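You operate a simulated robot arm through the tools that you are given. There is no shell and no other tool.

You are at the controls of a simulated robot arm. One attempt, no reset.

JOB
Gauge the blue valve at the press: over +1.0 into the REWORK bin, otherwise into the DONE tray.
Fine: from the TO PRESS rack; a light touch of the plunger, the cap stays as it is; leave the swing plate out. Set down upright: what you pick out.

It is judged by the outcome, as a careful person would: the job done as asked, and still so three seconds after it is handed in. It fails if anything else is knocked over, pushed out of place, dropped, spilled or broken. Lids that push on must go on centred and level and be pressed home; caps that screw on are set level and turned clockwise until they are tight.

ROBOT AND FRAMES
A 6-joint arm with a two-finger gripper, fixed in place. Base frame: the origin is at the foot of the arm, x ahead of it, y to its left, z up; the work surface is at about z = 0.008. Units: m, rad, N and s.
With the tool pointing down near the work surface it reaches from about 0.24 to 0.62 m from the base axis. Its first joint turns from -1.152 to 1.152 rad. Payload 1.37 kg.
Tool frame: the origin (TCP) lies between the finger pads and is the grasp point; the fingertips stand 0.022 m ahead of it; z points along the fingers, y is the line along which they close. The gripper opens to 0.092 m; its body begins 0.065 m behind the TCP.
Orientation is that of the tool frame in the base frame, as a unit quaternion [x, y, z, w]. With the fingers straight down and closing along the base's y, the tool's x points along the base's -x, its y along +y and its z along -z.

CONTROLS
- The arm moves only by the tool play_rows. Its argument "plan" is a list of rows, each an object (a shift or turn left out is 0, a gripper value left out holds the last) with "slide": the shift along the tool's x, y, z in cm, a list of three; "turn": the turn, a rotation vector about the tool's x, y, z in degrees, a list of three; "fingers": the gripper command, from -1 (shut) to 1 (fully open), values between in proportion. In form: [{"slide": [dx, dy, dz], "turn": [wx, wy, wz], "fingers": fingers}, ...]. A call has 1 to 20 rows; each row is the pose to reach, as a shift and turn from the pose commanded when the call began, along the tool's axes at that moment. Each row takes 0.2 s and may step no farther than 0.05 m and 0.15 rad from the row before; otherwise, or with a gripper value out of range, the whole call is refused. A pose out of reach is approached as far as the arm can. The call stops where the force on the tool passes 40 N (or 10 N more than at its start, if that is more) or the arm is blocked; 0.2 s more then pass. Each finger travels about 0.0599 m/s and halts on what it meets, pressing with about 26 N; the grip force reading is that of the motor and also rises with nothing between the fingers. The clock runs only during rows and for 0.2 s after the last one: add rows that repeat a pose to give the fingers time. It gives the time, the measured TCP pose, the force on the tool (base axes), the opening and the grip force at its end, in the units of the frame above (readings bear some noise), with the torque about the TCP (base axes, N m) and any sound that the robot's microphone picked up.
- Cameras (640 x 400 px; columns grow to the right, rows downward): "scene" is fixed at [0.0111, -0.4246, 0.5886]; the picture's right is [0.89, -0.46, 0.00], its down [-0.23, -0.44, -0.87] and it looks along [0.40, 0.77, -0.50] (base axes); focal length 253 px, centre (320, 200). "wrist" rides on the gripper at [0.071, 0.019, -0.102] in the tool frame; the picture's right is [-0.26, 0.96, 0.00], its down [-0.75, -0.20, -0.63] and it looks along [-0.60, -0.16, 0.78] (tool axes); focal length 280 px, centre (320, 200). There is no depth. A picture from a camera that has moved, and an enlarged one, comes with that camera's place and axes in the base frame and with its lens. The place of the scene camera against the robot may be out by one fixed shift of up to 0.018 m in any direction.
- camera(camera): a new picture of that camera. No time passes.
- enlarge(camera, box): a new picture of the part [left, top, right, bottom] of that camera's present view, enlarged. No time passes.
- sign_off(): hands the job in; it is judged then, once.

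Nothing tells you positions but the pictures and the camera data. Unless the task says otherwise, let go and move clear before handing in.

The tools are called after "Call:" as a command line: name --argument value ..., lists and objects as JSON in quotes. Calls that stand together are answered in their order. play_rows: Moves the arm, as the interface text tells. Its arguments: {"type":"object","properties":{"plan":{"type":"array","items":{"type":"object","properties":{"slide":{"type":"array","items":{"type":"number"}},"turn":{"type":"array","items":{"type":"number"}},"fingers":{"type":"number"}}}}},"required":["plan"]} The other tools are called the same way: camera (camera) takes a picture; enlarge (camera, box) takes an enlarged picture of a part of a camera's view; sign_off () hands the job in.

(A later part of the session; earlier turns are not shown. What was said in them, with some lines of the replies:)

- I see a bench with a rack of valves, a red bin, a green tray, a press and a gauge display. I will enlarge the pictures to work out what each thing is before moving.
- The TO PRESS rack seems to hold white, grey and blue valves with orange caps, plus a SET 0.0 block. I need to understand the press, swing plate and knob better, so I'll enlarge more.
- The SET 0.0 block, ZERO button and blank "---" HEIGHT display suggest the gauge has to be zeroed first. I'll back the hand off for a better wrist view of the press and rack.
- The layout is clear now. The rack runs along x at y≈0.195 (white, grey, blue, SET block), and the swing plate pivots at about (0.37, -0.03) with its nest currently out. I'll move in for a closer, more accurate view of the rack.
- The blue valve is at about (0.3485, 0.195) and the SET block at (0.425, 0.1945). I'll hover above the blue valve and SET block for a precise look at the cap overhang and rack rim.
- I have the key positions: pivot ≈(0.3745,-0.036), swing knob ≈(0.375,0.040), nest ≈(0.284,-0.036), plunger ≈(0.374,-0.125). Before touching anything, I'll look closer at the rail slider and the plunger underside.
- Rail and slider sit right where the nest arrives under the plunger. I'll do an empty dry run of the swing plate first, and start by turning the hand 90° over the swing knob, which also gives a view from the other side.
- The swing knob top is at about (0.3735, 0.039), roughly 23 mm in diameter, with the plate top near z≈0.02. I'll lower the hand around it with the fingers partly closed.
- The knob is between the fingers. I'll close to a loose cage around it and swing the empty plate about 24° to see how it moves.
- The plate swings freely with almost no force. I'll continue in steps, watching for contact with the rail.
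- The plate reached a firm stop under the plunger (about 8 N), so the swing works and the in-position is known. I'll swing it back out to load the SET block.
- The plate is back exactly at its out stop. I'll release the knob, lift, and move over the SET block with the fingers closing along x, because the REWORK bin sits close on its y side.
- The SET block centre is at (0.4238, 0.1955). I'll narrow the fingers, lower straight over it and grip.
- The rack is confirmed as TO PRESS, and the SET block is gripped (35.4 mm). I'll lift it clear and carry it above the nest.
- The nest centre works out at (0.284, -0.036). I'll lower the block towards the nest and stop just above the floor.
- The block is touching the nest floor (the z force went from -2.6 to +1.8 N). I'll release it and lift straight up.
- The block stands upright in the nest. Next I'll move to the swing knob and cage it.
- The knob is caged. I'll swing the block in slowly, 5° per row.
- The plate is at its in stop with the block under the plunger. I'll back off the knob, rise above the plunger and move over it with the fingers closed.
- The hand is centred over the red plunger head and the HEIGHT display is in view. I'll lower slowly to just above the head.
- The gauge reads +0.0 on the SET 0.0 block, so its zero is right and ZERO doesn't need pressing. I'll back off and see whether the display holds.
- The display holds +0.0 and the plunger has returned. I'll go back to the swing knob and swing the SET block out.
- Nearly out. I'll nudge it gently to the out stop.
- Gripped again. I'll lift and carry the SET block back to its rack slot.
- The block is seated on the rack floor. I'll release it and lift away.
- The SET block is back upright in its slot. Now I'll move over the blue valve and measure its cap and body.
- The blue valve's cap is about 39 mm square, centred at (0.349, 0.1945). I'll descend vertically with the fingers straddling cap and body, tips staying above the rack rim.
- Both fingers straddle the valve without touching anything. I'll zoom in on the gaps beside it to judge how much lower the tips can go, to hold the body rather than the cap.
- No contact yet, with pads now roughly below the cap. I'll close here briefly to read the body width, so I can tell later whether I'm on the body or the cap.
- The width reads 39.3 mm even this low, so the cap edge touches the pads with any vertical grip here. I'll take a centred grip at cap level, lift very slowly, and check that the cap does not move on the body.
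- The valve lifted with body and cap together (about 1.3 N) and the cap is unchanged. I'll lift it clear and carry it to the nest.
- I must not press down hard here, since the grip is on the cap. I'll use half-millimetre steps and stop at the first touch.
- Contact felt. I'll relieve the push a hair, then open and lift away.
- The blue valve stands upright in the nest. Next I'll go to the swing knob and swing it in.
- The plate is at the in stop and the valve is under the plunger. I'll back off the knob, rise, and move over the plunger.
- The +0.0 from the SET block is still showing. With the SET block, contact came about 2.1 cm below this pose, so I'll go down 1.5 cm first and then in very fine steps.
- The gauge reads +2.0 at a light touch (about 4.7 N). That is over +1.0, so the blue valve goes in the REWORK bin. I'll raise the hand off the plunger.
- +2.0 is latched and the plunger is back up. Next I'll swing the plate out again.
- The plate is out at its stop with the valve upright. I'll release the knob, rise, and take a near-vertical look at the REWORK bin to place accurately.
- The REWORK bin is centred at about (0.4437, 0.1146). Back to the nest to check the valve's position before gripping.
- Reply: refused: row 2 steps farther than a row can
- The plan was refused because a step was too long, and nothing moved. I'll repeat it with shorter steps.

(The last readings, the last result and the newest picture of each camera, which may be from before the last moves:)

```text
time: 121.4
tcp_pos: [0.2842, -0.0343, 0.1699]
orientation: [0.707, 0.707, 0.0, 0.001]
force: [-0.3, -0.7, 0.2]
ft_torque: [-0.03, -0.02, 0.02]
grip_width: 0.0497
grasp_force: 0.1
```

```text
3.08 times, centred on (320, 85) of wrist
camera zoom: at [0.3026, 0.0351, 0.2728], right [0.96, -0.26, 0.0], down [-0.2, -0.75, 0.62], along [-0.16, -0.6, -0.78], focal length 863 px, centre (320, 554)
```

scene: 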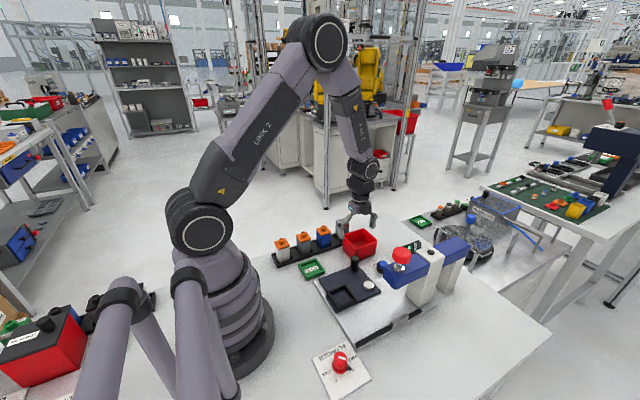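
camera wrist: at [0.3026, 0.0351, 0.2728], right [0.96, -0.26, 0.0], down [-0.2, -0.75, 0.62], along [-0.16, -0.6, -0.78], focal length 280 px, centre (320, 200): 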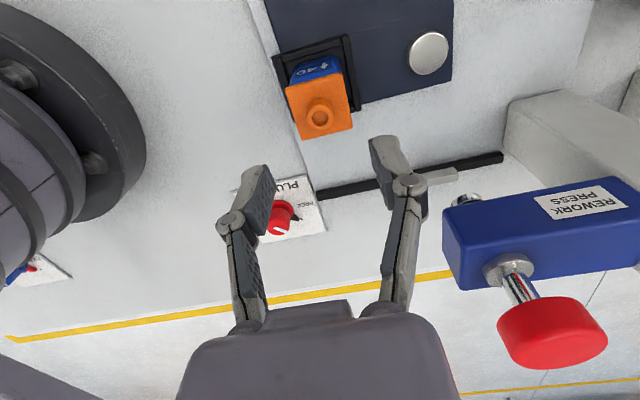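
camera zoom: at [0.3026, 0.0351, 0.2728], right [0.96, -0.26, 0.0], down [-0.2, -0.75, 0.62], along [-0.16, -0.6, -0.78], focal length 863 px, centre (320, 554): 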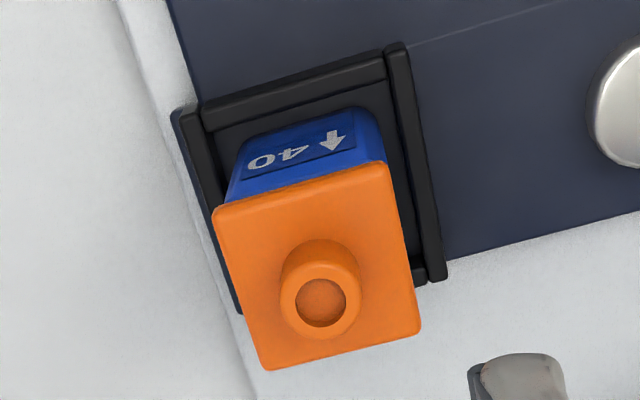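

Call:
play_rows --plan '[{"slide": [-0.08, -0.1, 3]}, {"slide": [-0.08, -0.1, 6]}, {"slide": [-0.08, -0.1, 8.5]}, {"slide": [-0.08, -0.1, 10]}, {"slide": [-0.08, -0.1, 10.4]}, {"slide": [-0.08, -0.1, 10.4]}]'

Call:
enlarge --camera "scene" --box '[310, 245, 370, 310]'

Call:
enlarge --camera "wrist" --box '[200, 80, 440, 280]'

```text
time: 122.8
tcp_pos: [0.2838, -0.0364, 0.0651]
orientation: [0.707, 0.707, 0.001, 0.001]
force: [-0.2, 0.5, -0.8]
ft_torque: [-0.01, -0.01, -0.02]
grip_width: 0.0496
grasp_force: 0.0
```

```text
6.15 times, centred on (340, 278) of scene
camera zoom: at [0.0111, -0.4246, 0.5886], right [0.89, -0.46, 0.0], down [-0.23, -0.44, -0.87], along [0.4, 0.77, -0.5], focal length 1558 px, centre (197, -277)
```

zoom: 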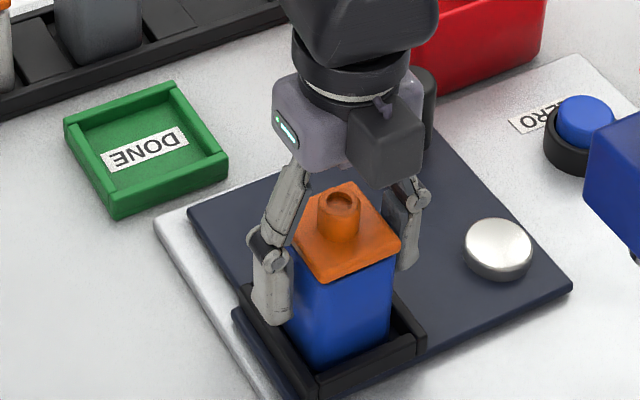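

```text
2.00 times, centred on (320, 180) of wrist
camera zoom: at [0.3025, 0.0336, 0.1685], right [0.96, -0.26, 0.0], down [-0.21, -0.75, 0.62], along [-0.16, -0.6, -0.78], focal length 561 px, centre (320, 240)
```

zoom: 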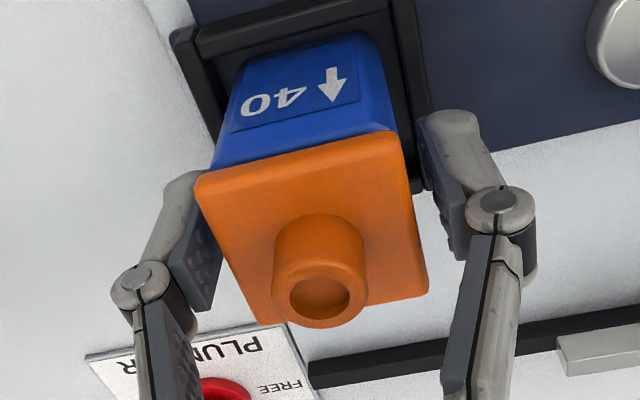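

Call:
play_rows --plan '[{"slide": [0, 0, 0], "fingers": -0.1}, {"slide": [0, 0, 0], "fingers": -1}, {"slide": [0, 0, 0]}, {"slide": [0, 0, 0]}, {"slide": [0, 0, -0.1]}, {"slide": [0, 0, -0.3]}, {"slide": [0, 0, -0.6]}, {"slide": [0, 0, -1]}, {"slide": [0, 0, -1]}]'

Call:
enlarge --camera "scene" --box '[310, 240, 370, 310]'

Call:
enlarge --camera "wrist" --box '[200, 80, 440, 280]'

```text
time: 124.8
tcp_pos: [0.2838, -0.0356, 0.0763]
orientation: [0.707, 0.707, 0.0, 0.0]
force: [0.9, -0.4, -1.5]
ft_torque: [0.0, -0.01, 0.0]
grip_width: 0.0391
grasp_force: 25.6
```

```text
5.71 times, centred on (340, 275) of scene
camera zoom: at [0.0111, -0.4246, 0.5886], right [0.89, -0.46, 0.0], down [-0.23, -0.44, -0.87], along [0.4, 0.77, -0.5], focal length 1447 px, centre (206, -229)
```

zoom: 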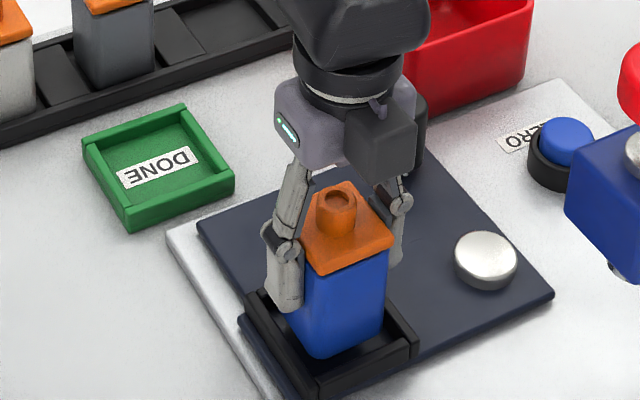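

```text
2.00 times, centred on (320, 180) of wrist
camera zoom: at [0.3019, 0.0341, 0.179], right [0.96, -0.26, 0.0], down [-0.2, -0.75, 0.62], along [-0.16, -0.6, -0.78], focal length 561 px, centre (320, 240)
```

zoom: 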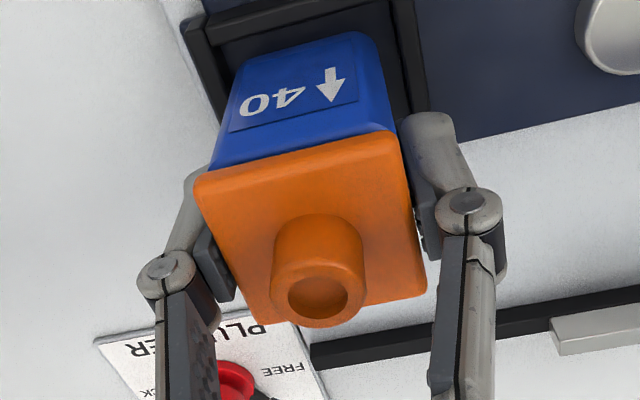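

The valve is lifted cleanly. I'll raise it and carry it over the REWORK bin.

Call:
play_rows --plan '[{"slide": [0, 0, -2]}, {"slide": [0, 0, -4.5]}, {"slide": [0, 0, -7.5]}, {"slide": [0, 0, -10]}, {"slide": [1, 1, -10.5]}, {"slide": [3.2, 3.4, -10.5]}, {"slide": [5.7, 6.1, -10.5]}, {"slide": [8.3, 8.8, -10.5]}, {"slide": [10.8, 11.5, -10.5]}, {"slide": [13.2, 14, -10.5]}, {"slide": [14.7, 15.6, -10.5]}, {"slide": [15.1, 16.0, -10.5]}, {"slide": [15.1, 16.0, -10.5]}]'

Call:
camera --camera "wrist"

Call:
enlarge --camera "scene" --box '[310, 180, 420, 280]'

```text
time: 127.6
tcp_pos: [0.4437, 0.1144, 0.1809]
orientation: [0.707, 0.707, 0.0, 0.001]
force: [-0.4, -0.4, -0.4]
ft_torque: [0.02, -0.02, -0.02]
grip_width: 0.0394
grasp_force: 26.0
```

```text
taken
camera wrist: at [0.4622, 0.1846, 0.2838], right [0.96, -0.26, 0.0], down [-0.2, -0.75, 0.62], along [-0.16, -0.6, -0.78], focal length 280 px, centre (320, 200)
```

wrist: 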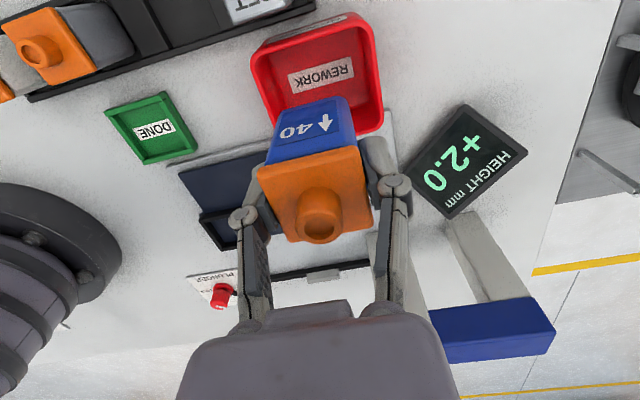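

```text
4.00 times, centred on (365, 230) of scene
camera zoom: at [0.0111, -0.4246, 0.5886], right [0.89, -0.46, 0.0], down [-0.23, -0.44, -0.87], along [0.4, 0.77, -0.5], focal length 1013 px, centre (140, 80)
```

zoom: 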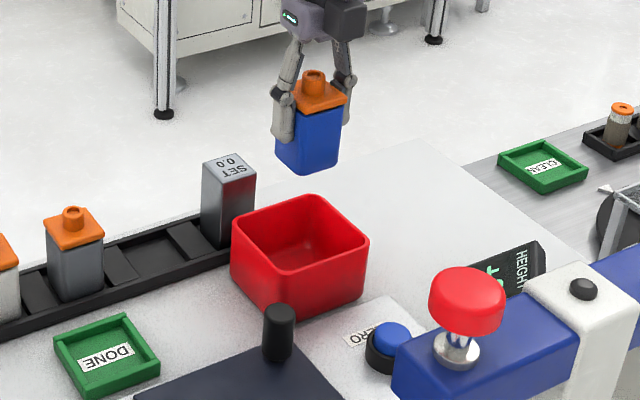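

Call:
enlarge --camera "wrist" --box '[240, 0, 400, 150]'

```text
2.67 times, centred on (320, 75) of wrist
camera zoom: at [0.4622, 0.1846, 0.2838], right [0.96, -0.26, 0.0], down [-0.2, -0.75, 0.62], along [-0.16, -0.6, -0.78], focal length 748 px, centre (320, 533)
```

zoom: 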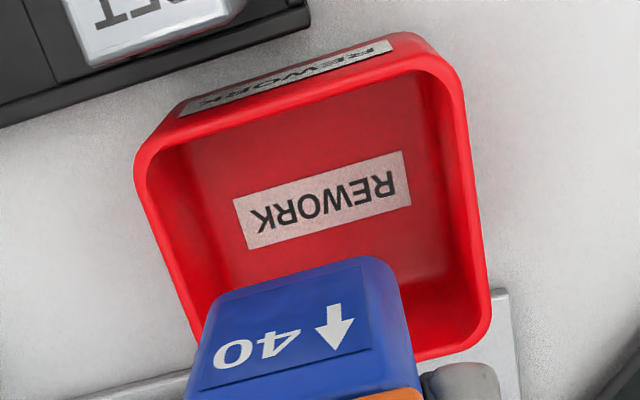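

Over the bin, the valve is nearly centred. I'll shift to about (0.446, 0.1135) and lower it inside, watching the forces.

Call:
play_rows --plan '[{"slide": [-0.09, 0.2, 1]}, {"slide": [-0.09, 0.2, 3.5]}, {"slide": [-0.09, 0.2, 6]}, {"slide": [-0.09, 0.2, 8]}, {"slide": [-0.09, 0.2, 9]}, {"slide": [-0.09, 0.2, 9]}]'

Call:
camera --camera "wrist"

Call:
enlarge --camera "scene" --box '[330, 200, 400, 260]'

```text
time: 129.0
tcp_pos: [0.4462, 0.1137, 0.0913]
orientation: [0.707, 0.707, 0.0, 0.0]
force: [-0.8, -0.7, -1.5]
ft_torque: [-0.02, 0.01, 0.0]
grip_width: 0.0392
grasp_force: 26.4
```

```text
taken
camera wrist: at [0.4644, 0.1839, 0.194], right [0.96, -0.26, 0.0], down [-0.21, -0.75, 0.62], along [-0.16, -0.6, -0.78], focal length 280 px, centre (320, 200)
```

wrist: 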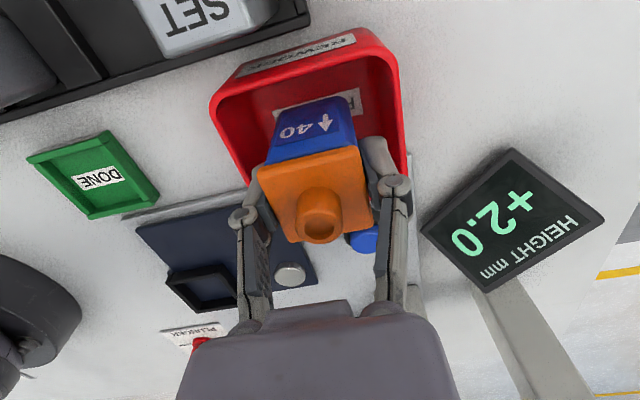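

```text
6.67 times, centred on (365, 230) of scene
camera zoom: at [0.0111, -0.4246, 0.5886], right [0.89, -0.46, 0.0], down [-0.23, -0.44, -0.87], along [0.4, 0.77, -0.5], focal length 1688 px, centre (20, 0)
```

zoom: 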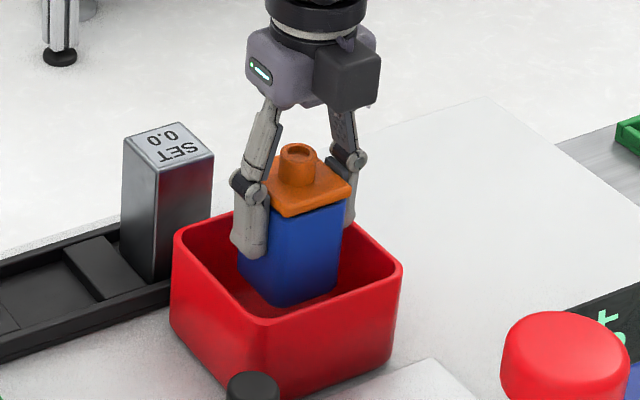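

Call:
play_rows --plan '[{"slide": [0, 0, 0.8]}, {"slide": [0, 0, 1.6]}, {"slide": [0, 0, 2.2]}, {"slide": [0, 0, 2.6]}, {"slide": [0, 0, 2.6]}]'

Call:
camera --camera "wrist"

Call:
enlarge --camera "scene" --box '[330, 200, 400, 260]'

```text
time: 130.2
tcp_pos: [0.4469, 0.1132, 0.066]
orientation: [0.707, 0.707, 0.0, 0.0]
force: [-0.5, 0.6, -1.9]
ft_torque: [-0.01, -0.02, -0.01]
grip_width: 0.0393
grasp_force: 25.9
```

```text
taken
camera wrist: at [0.4642, 0.1841, 0.1679], right [0.96, -0.26, 0.0], down [-0.21, -0.75, 0.62], along [-0.16, -0.6, -0.78], focal length 280 px, centre (320, 200)
```

wrist: 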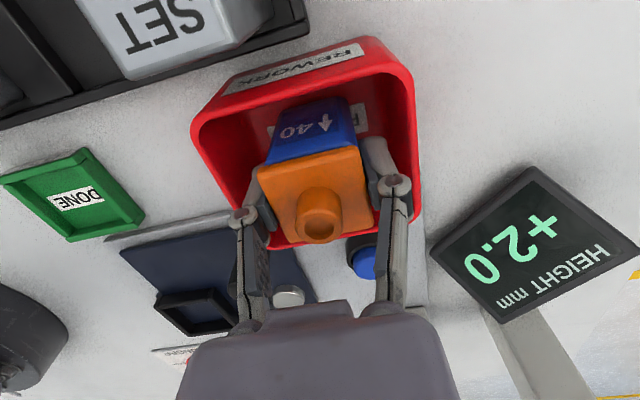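

```text
6.67 times, centred on (365, 230) of scene
camera zoom: at [0.0111, -0.4246, 0.5886], right [0.89, -0.46, 0.0], down [-0.23, -0.44, -0.87], along [0.4, 0.77, -0.5], focal length 1688 px, centre (20, 0)
```

zoom: 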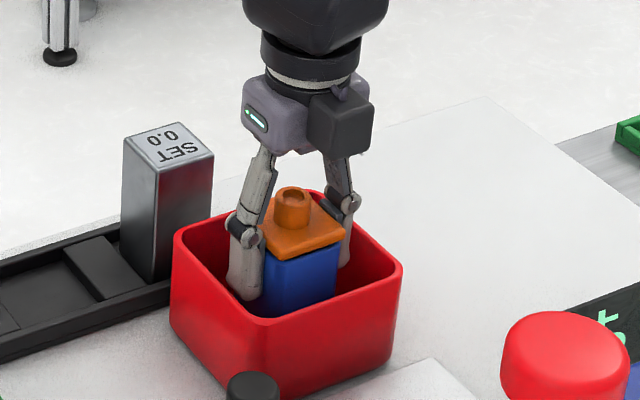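

Call:
play_rows --plan '[{"slide": [0, 0, 0.2]}, {"slide": [0, 0, 0.4]}, {"slide": [0, 0, 0.5]}, {"slide": [0, 0, 0.5]}]'

Call:
play_rows --plan '[{"slide": [0, 0, 0.05]}, {"slide": [0, 0, 0.1]}, {"slide": [0, 0, 0.1]}]'

Call:
enlarge --camera "wrist" --box '[180, 20, 440, 270]'

```text
time: 131.2
tcp_pos: [0.4466, 0.1134, 0.0598]
orientation: [0.707, 0.707, -0.001, 0.0]
force: [0.2, -0.5, -0.1]
ft_torque: [0.01, 0.03, 0.0]
grip_width: 0.0391
grasp_force: 25.4
```

```text
time: 132.0
tcp_pos: [0.4454, 0.1145, 0.0591]
orientation: [0.707, 0.707, 0.0, 0.0]
force: [0.5, 0.1, -1.5]
ft_torque: [-0.03, 0.02, 0.0]
grip_width: 0.0392
grasp_force: 25.8
```

```text
1.60 times, centred on (310, 145) of wrist
camera zoom: at [0.4641, 0.1841, 0.1619], right [0.96, -0.26, 0.0], down [-0.2, -0.75, 0.62], along [-0.16, -0.6, -0.78], focal length 449 px, centre (336, 288)
```

zoom: 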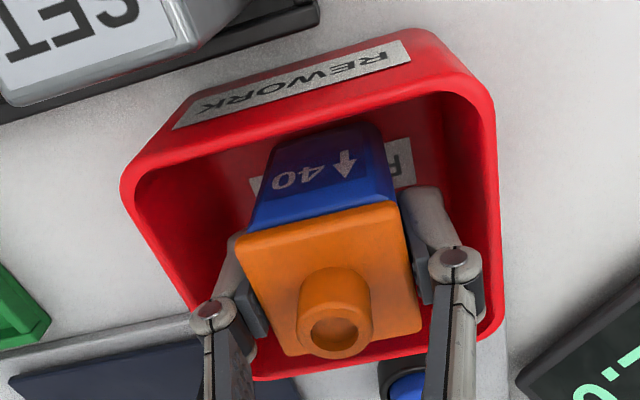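

Call:
play_rows --plan '[{"slide": [0, 0, 0.05]}, {"slide": [0, 0, 0.1]}, {"slide": [0, 0, 0.1]}]'

Call:
play_rows --plan '[{"slide": [0, 0, 0.04]}, {"slide": [0, 0, 0.04]}]'

```text
time: 132.8
tcp_pos: [0.4457, 0.1139, 0.058]
orientation: [0.707, 0.707, 0.0, 0.0]
force: [0.1, 0.4, -1.8]
ft_torque: [-0.01, 0.0, -0.04]
grip_width: 0.0394
grasp_force: 25.3
```

```text
time: 133.4
tcp_pos: [0.4459, 0.1129, 0.0582]
orientation: [0.707, 0.707, 0.0, 0.0]
force: [0.4, 0.1, -1.0]
ft_torque: [0.01, -0.01, 0.01]
grip_width: 0.0392
grasp_force: 26.1
```

Call:
play_rows --plan '[{"slide": [0, 0, 0.04]}, {"slide": [0, 0, 0.04]}]'

Call:
play_rows --plan '[{"slide": [0, 0, 0.03]}, {"slide": [0, 0, 0.03]}]'

```text
time: 134.0
tcp_pos: [0.4469, 0.1126, 0.0573]
orientation: [0.707, 0.707, 0.0, 0.0]
force: [-0.2, 0.2, -0.3]
ft_torque: [0.02, 0.01, 0.0]
grip_width: 0.0393
grasp_force: 25.8
```

```text
time: 134.6
tcp_pos: [0.4475, 0.1135, 0.0572]
orientation: [0.707, 0.707, 0.0, 0.0]
force: [-0.6, 0.3, -0.5]
ft_torque: [0.04, -0.02, 0.02]
grip_width: 0.0393
grasp_force: 25.7
```

Call:
play_rows --plan '[{"slide": [0, 0, 0.03]}, {"slide": [0, 0, 0.03]}]'

Call:
play_rows --plan '[{"slide": [0, 0, 0.02]}, {"slide": [0, 0, 0.02]}]'

```text
time: 135.2
tcp_pos: [0.4454, 0.1141, 0.0582]
orientation: [0.707, 0.708, 0.0, 0.0]
force: [0.0, 0.2, -0.8]
ft_torque: [-0.01, 0.01, 0.0]
grip_width: 0.0395
grasp_force: 26.5
```

```text
time: 135.8
tcp_pos: [0.4457, 0.1143, 0.0561]
orientation: [0.707, 0.707, 0.0, 0.0]
force: [0.0, 0.4, -0.5]
ft_torque: [0.02, 0.0, 0.03]
grip_width: 0.0392
grasp_force: 26.1
```

Call:
play_rows --plan '[{"slide": [0, 0, 0.03]}, {"slide": [0, 0, 0.03]}]'

Call:
play_rows --plan '[{"slide": [0, 0, 0.02]}, {"slide": [0, 0, 0.02]}]'

Call:
enlarge --camera "scene" --box '[340, 210, 390, 255]'

```text
time: 136.4
tcp_pos: [0.4459, 0.1139, 0.0563]
orientation: [0.707, 0.707, 0.0, -0.001]
force: [0.7, -0.3, -1.4]
ft_torque: [-0.02, 0.01, -0.01]
grip_width: 0.0394
grasp_force: 26.6
```

```text
time: 137.0
tcp_pos: [0.447, 0.1138, 0.0561]
orientation: [0.708, 0.706, 0.0, 0.0]
force: [0.1, 0.1, -1.7]
ft_torque: [-0.01, 0.02, -0.02]
grip_width: 0.0392
grasp_force: 26.1
```

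```text
8.89 times, centred on (365, 232) of scene
camera zoom: at [0.0111, -0.4246, 0.5886], right [0.89, -0.46, 0.0], down [-0.23, -0.44, -0.87], along [0.4, 0.77, -0.5], focal length 2251 px, centre (-80, -89)
```

zoom: 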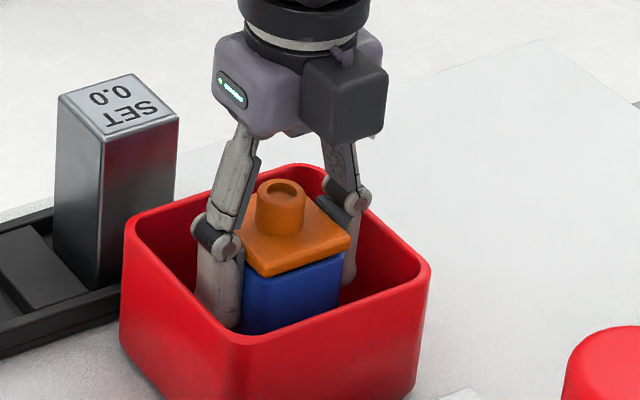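

Call:
play_rows --plan '[{"slide": [0, 0, 0.03]}, {"slide": [0, 0, 0.03]}]'

Call:
play_rows --plan '[{"slide": [0, 0, 0.02]}, {"slide": [0, 0, 0.02]}]'

```text
time: 137.6
tcp_pos: [0.445, 0.1135, 0.0574]
orientation: [0.707, 0.708, 0.0, 0.0]
force: [-0.8, -0.3, 0.0]
ft_torque: [-0.01, -0.04, 0.01]
grip_width: 0.0395
grasp_force: 26.4
```

```text
time: 138.2
tcp_pos: [0.4467, 0.1147, 0.0558]
orientation: [0.707, 0.707, 0.0, 0.0]
force: [1.0, 0.0, -0.9]
ft_torque: [0.02, -0.03, -0.04]
grip_width: 0.0394
grasp_force: 26.4
```

Call:
play_rows --plan '[{"slide": [0, 0, 0.02]}, {"slide": [0, 0, 0.02]}]'

Call:
play_rows --plan '[{"slide": [0, 0, 0.02]}, {"slide": [0, 0, 0.02]}]'

Call:
enlarge --camera "wrist" --box '[180, 20, 440, 270]'

```text
time: 138.8
tcp_pos: [0.4472, 0.1145, 0.0555]
orientation: [0.707, 0.708, -0.001, 0.0]
force: [-0.3, 0.2, -0.9]
ft_torque: [0.01, -0.05, -0.04]
grip_width: 0.0392
grasp_force: 26.6
```

```text
time: 139.4
tcp_pos: [0.4455, 0.1139, 0.0558]
orientation: [0.707, 0.707, 0.0, 0.0]
force: [-0.4, -0.1, 3.9]
ft_torque: [-0.05, 0.01, -0.02]
grip_width: 0.0393
grasp_force: 25.9
```

```text
1.60 times, centred on (310, 145) of wrist
camera zoom: at [0.4639, 0.1845, 0.1583], right [0.96, -0.26, 0.0], down [-0.21, -0.75, 0.62], along [-0.16, -0.6, -0.78], focal length 449 px, centre (336, 288)
```

zoom: 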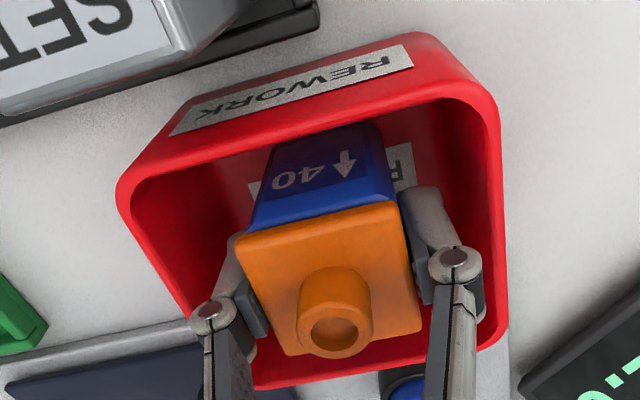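

The valve is on the bin floor (+3.9 N). I'll relieve slightly, open just a few millimetres inside the bin, and check.

Call:
play_rows --plan '[{"slide": [0, 0, -0.02]}, {"slide": [0, 0, -0.02], "fingers": -0.06}, {"slide": [0, 0, -0.02]}, {"slide": [0, 0, -0.02], "fingers": 0.0}, {"slide": [0, 0, -0.02]}, {"slide": [0, 0, -0.02]}]'

Call:
camera --camera "wrist"

Call:
enlarge --camera "scene" --box '[340, 210, 390, 255]'

```text
time: 140.8
tcp_pos: [0.4462, 0.1141, 0.0552]
orientation: [0.707, 0.707, 0.0, 0.0]
force: [0.1, -0.5, -0.8]
ft_torque: [0.01, -0.04, 0.0]
grip_width: 0.0462
grasp_force: 0.0
```

```text
taken
camera wrist: at [0.4638, 0.1842, 0.1582], right [0.96, -0.26, 0.0], down [-0.2, -0.75, 0.62], along [-0.16, -0.6, -0.78], focal length 280 px, centre (320, 200)
```

wrist: 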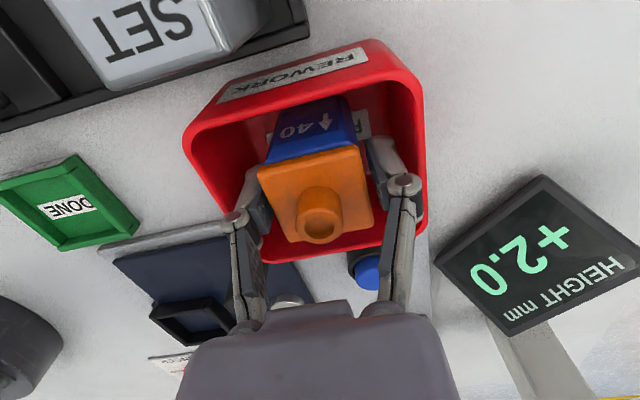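

```text
8.89 times, centred on (365, 232) of scene
camera zoom: at [0.0111, -0.4246, 0.5886], right [0.89, -0.46, 0.0], down [-0.23, -0.44, -0.87], along [0.4, 0.77, -0.5], focal length 2251 px, centre (-80, -89)
```

zoom: 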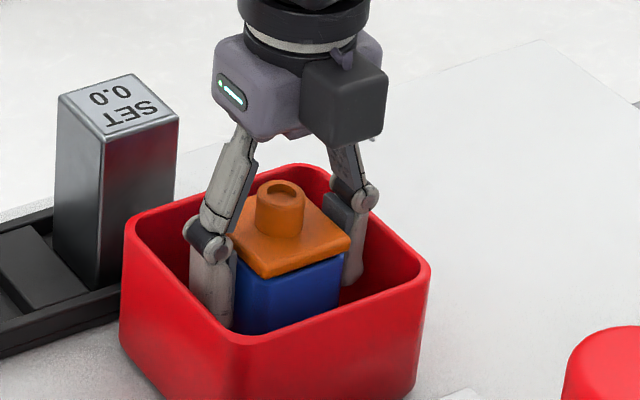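

The fingers are clear of the valve with no side force. I'll lift straight up.

Call:
play_rows --plan '[{"slide": [0, 0, -0.5]}, {"slide": [0, 0, -1.5]}, {"slide": [0, 0, -3]}, {"slide": [0, 0, -5]}, {"slide": [0, 0, -8]}, {"slide": [0, 0, -12]}, {"slide": [0, 0, -16]}, {"slide": [-2, -2, -19]}, {"slide": [-2, -2, -19]}]'

Call:
camera --camera "wrist"

Call:
camera --camera "scene"

Call:
enlarge --camera "scene" --box '[265, 200, 405, 310]'

```text
time: 142.8
tcp_pos: [0.4257, 0.0918, 0.2451]
orientation: [0.707, 0.707, -0.001, 0.0]
force: [-1.4, -0.2, 0.2]
ft_torque: [0.02, -0.03, -0.01]
grip_width: 0.0458
grasp_force: 0.1
```

```text
taken
camera wrist: at [0.4438, 0.1639, 0.3486], right [0.97, -0.26, 0.0], down [-0.2, -0.75, 0.62], along [-0.16, -0.6, -0.78], focal length 280 px, centre (320, 200)
```

wrist: 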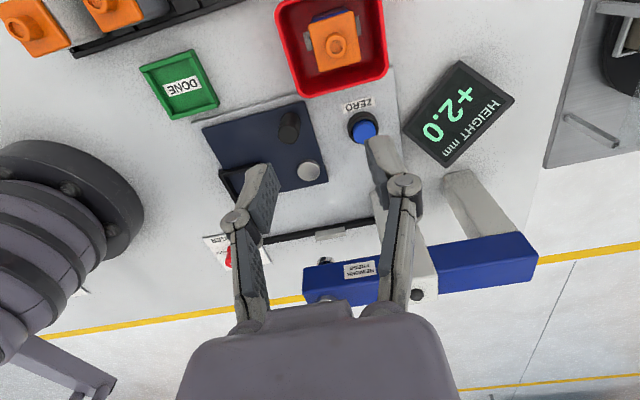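

```text
taken
```

scene: 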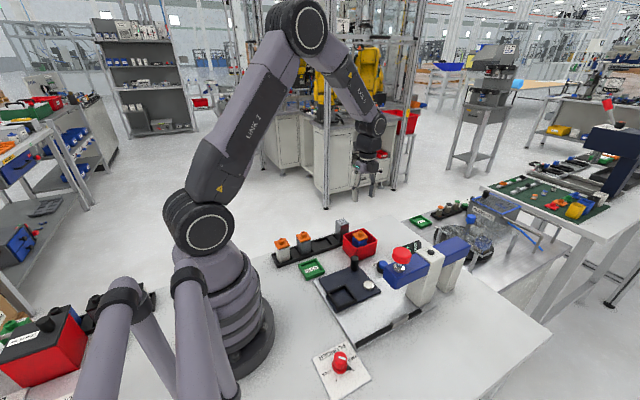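

```text
3.64 times, centred on (335, 255) of scene
camera zoom: at [0.0111, -0.4246, 0.5886], right [0.89, -0.46, 0.0], down [-0.23, -0.44, -0.87], along [0.4, 0.77, -0.5], focal length 921 px, centre (266, 0)
```

zoom: 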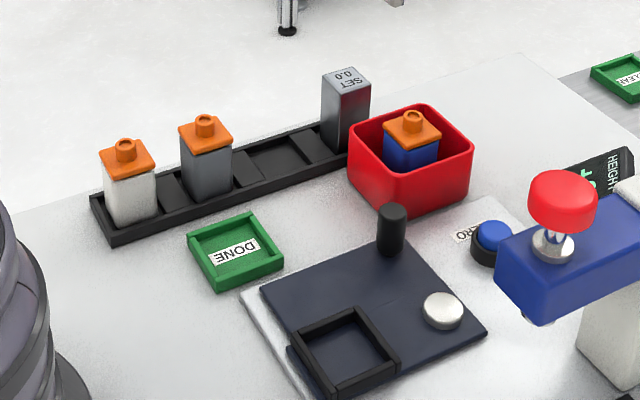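

Call:
enlarge --camera "scene" --box '[335, 215, 385, 265]'

Call:
enlarge --camera "wrist" --box '[260, 0, 400, 110]'

Call:
enlarge --camera "scene" --box '[310, 245, 370, 320]'

```text
8.00 times, centred on (360, 240) of scene
camera zoom: at [0.0111, -0.4246, 0.5886], right [0.89, -0.46, 0.0], down [-0.23, -0.44, -0.87], along [0.4, 0.77, -0.5], focal length 2026 px, centre (0, -120)
```

zoom: 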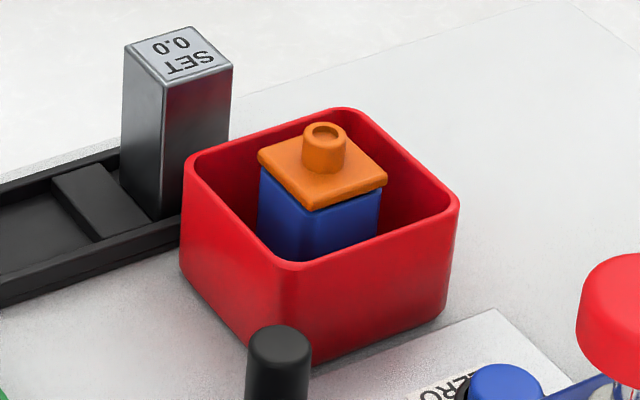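

```text
3.64 times, centred on (330, 55) of wrist
camera zoom: at [0.4438, 0.1639, 0.3486], right [0.97, -0.26, 0.0], down [-0.2, -0.75, 0.62], along [-0.16, -0.6, -0.78], focal length 1020 px, centre (284, 727)
```

zoom: 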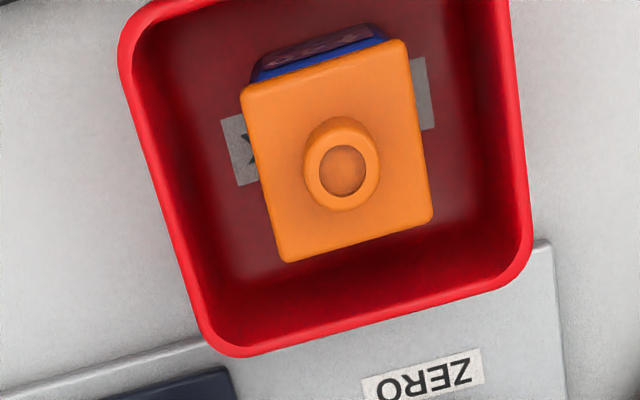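

```text
5.33 times, centred on (340, 282) of scene
camera zoom: at [0.0111, -0.4246, 0.5886], right [0.89, -0.46, 0.0], down [-0.23, -0.44, -0.87], along [0.4, 0.77, -0.5], focal length 1351 px, centre (213, -240)
```

zoom: 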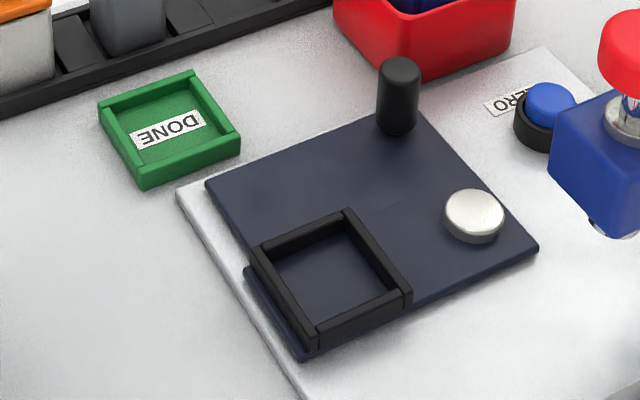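

The blue valve read +2.0 and now stands upright in the REWORK bin with its cap as it was. The swing plate is out, the SET block is back in its slot, and the hand is clear, so I'm handing in the job.

Call:
sign_off

```text
The job is handed in.
```

The blue valve gauged +2.0, which is over +1.0, so it is standing upright in the REWORK bin. I've handed the job in.

- **Gauge check:** I first gauged the SET 0.0 block. It read +0.0, so I left ZERO alone and put the block back upright in its rack slot.
- **Plunger touch:** The reading came at about 4.7 N on the plunger.
- **Cap:** It looks unchanged in the pictures. The cap is slightly wider than the body, so the gripper held the valve by the cap's edges. Setting it in the nest briefly put about 6 N down through the cap; that was before the +2.0 reading.
- **Station:** The swing plate is out against its stop and the plunger is back up. The PLUNGER knob is still on FREE, and the white and grey valves were not touched.
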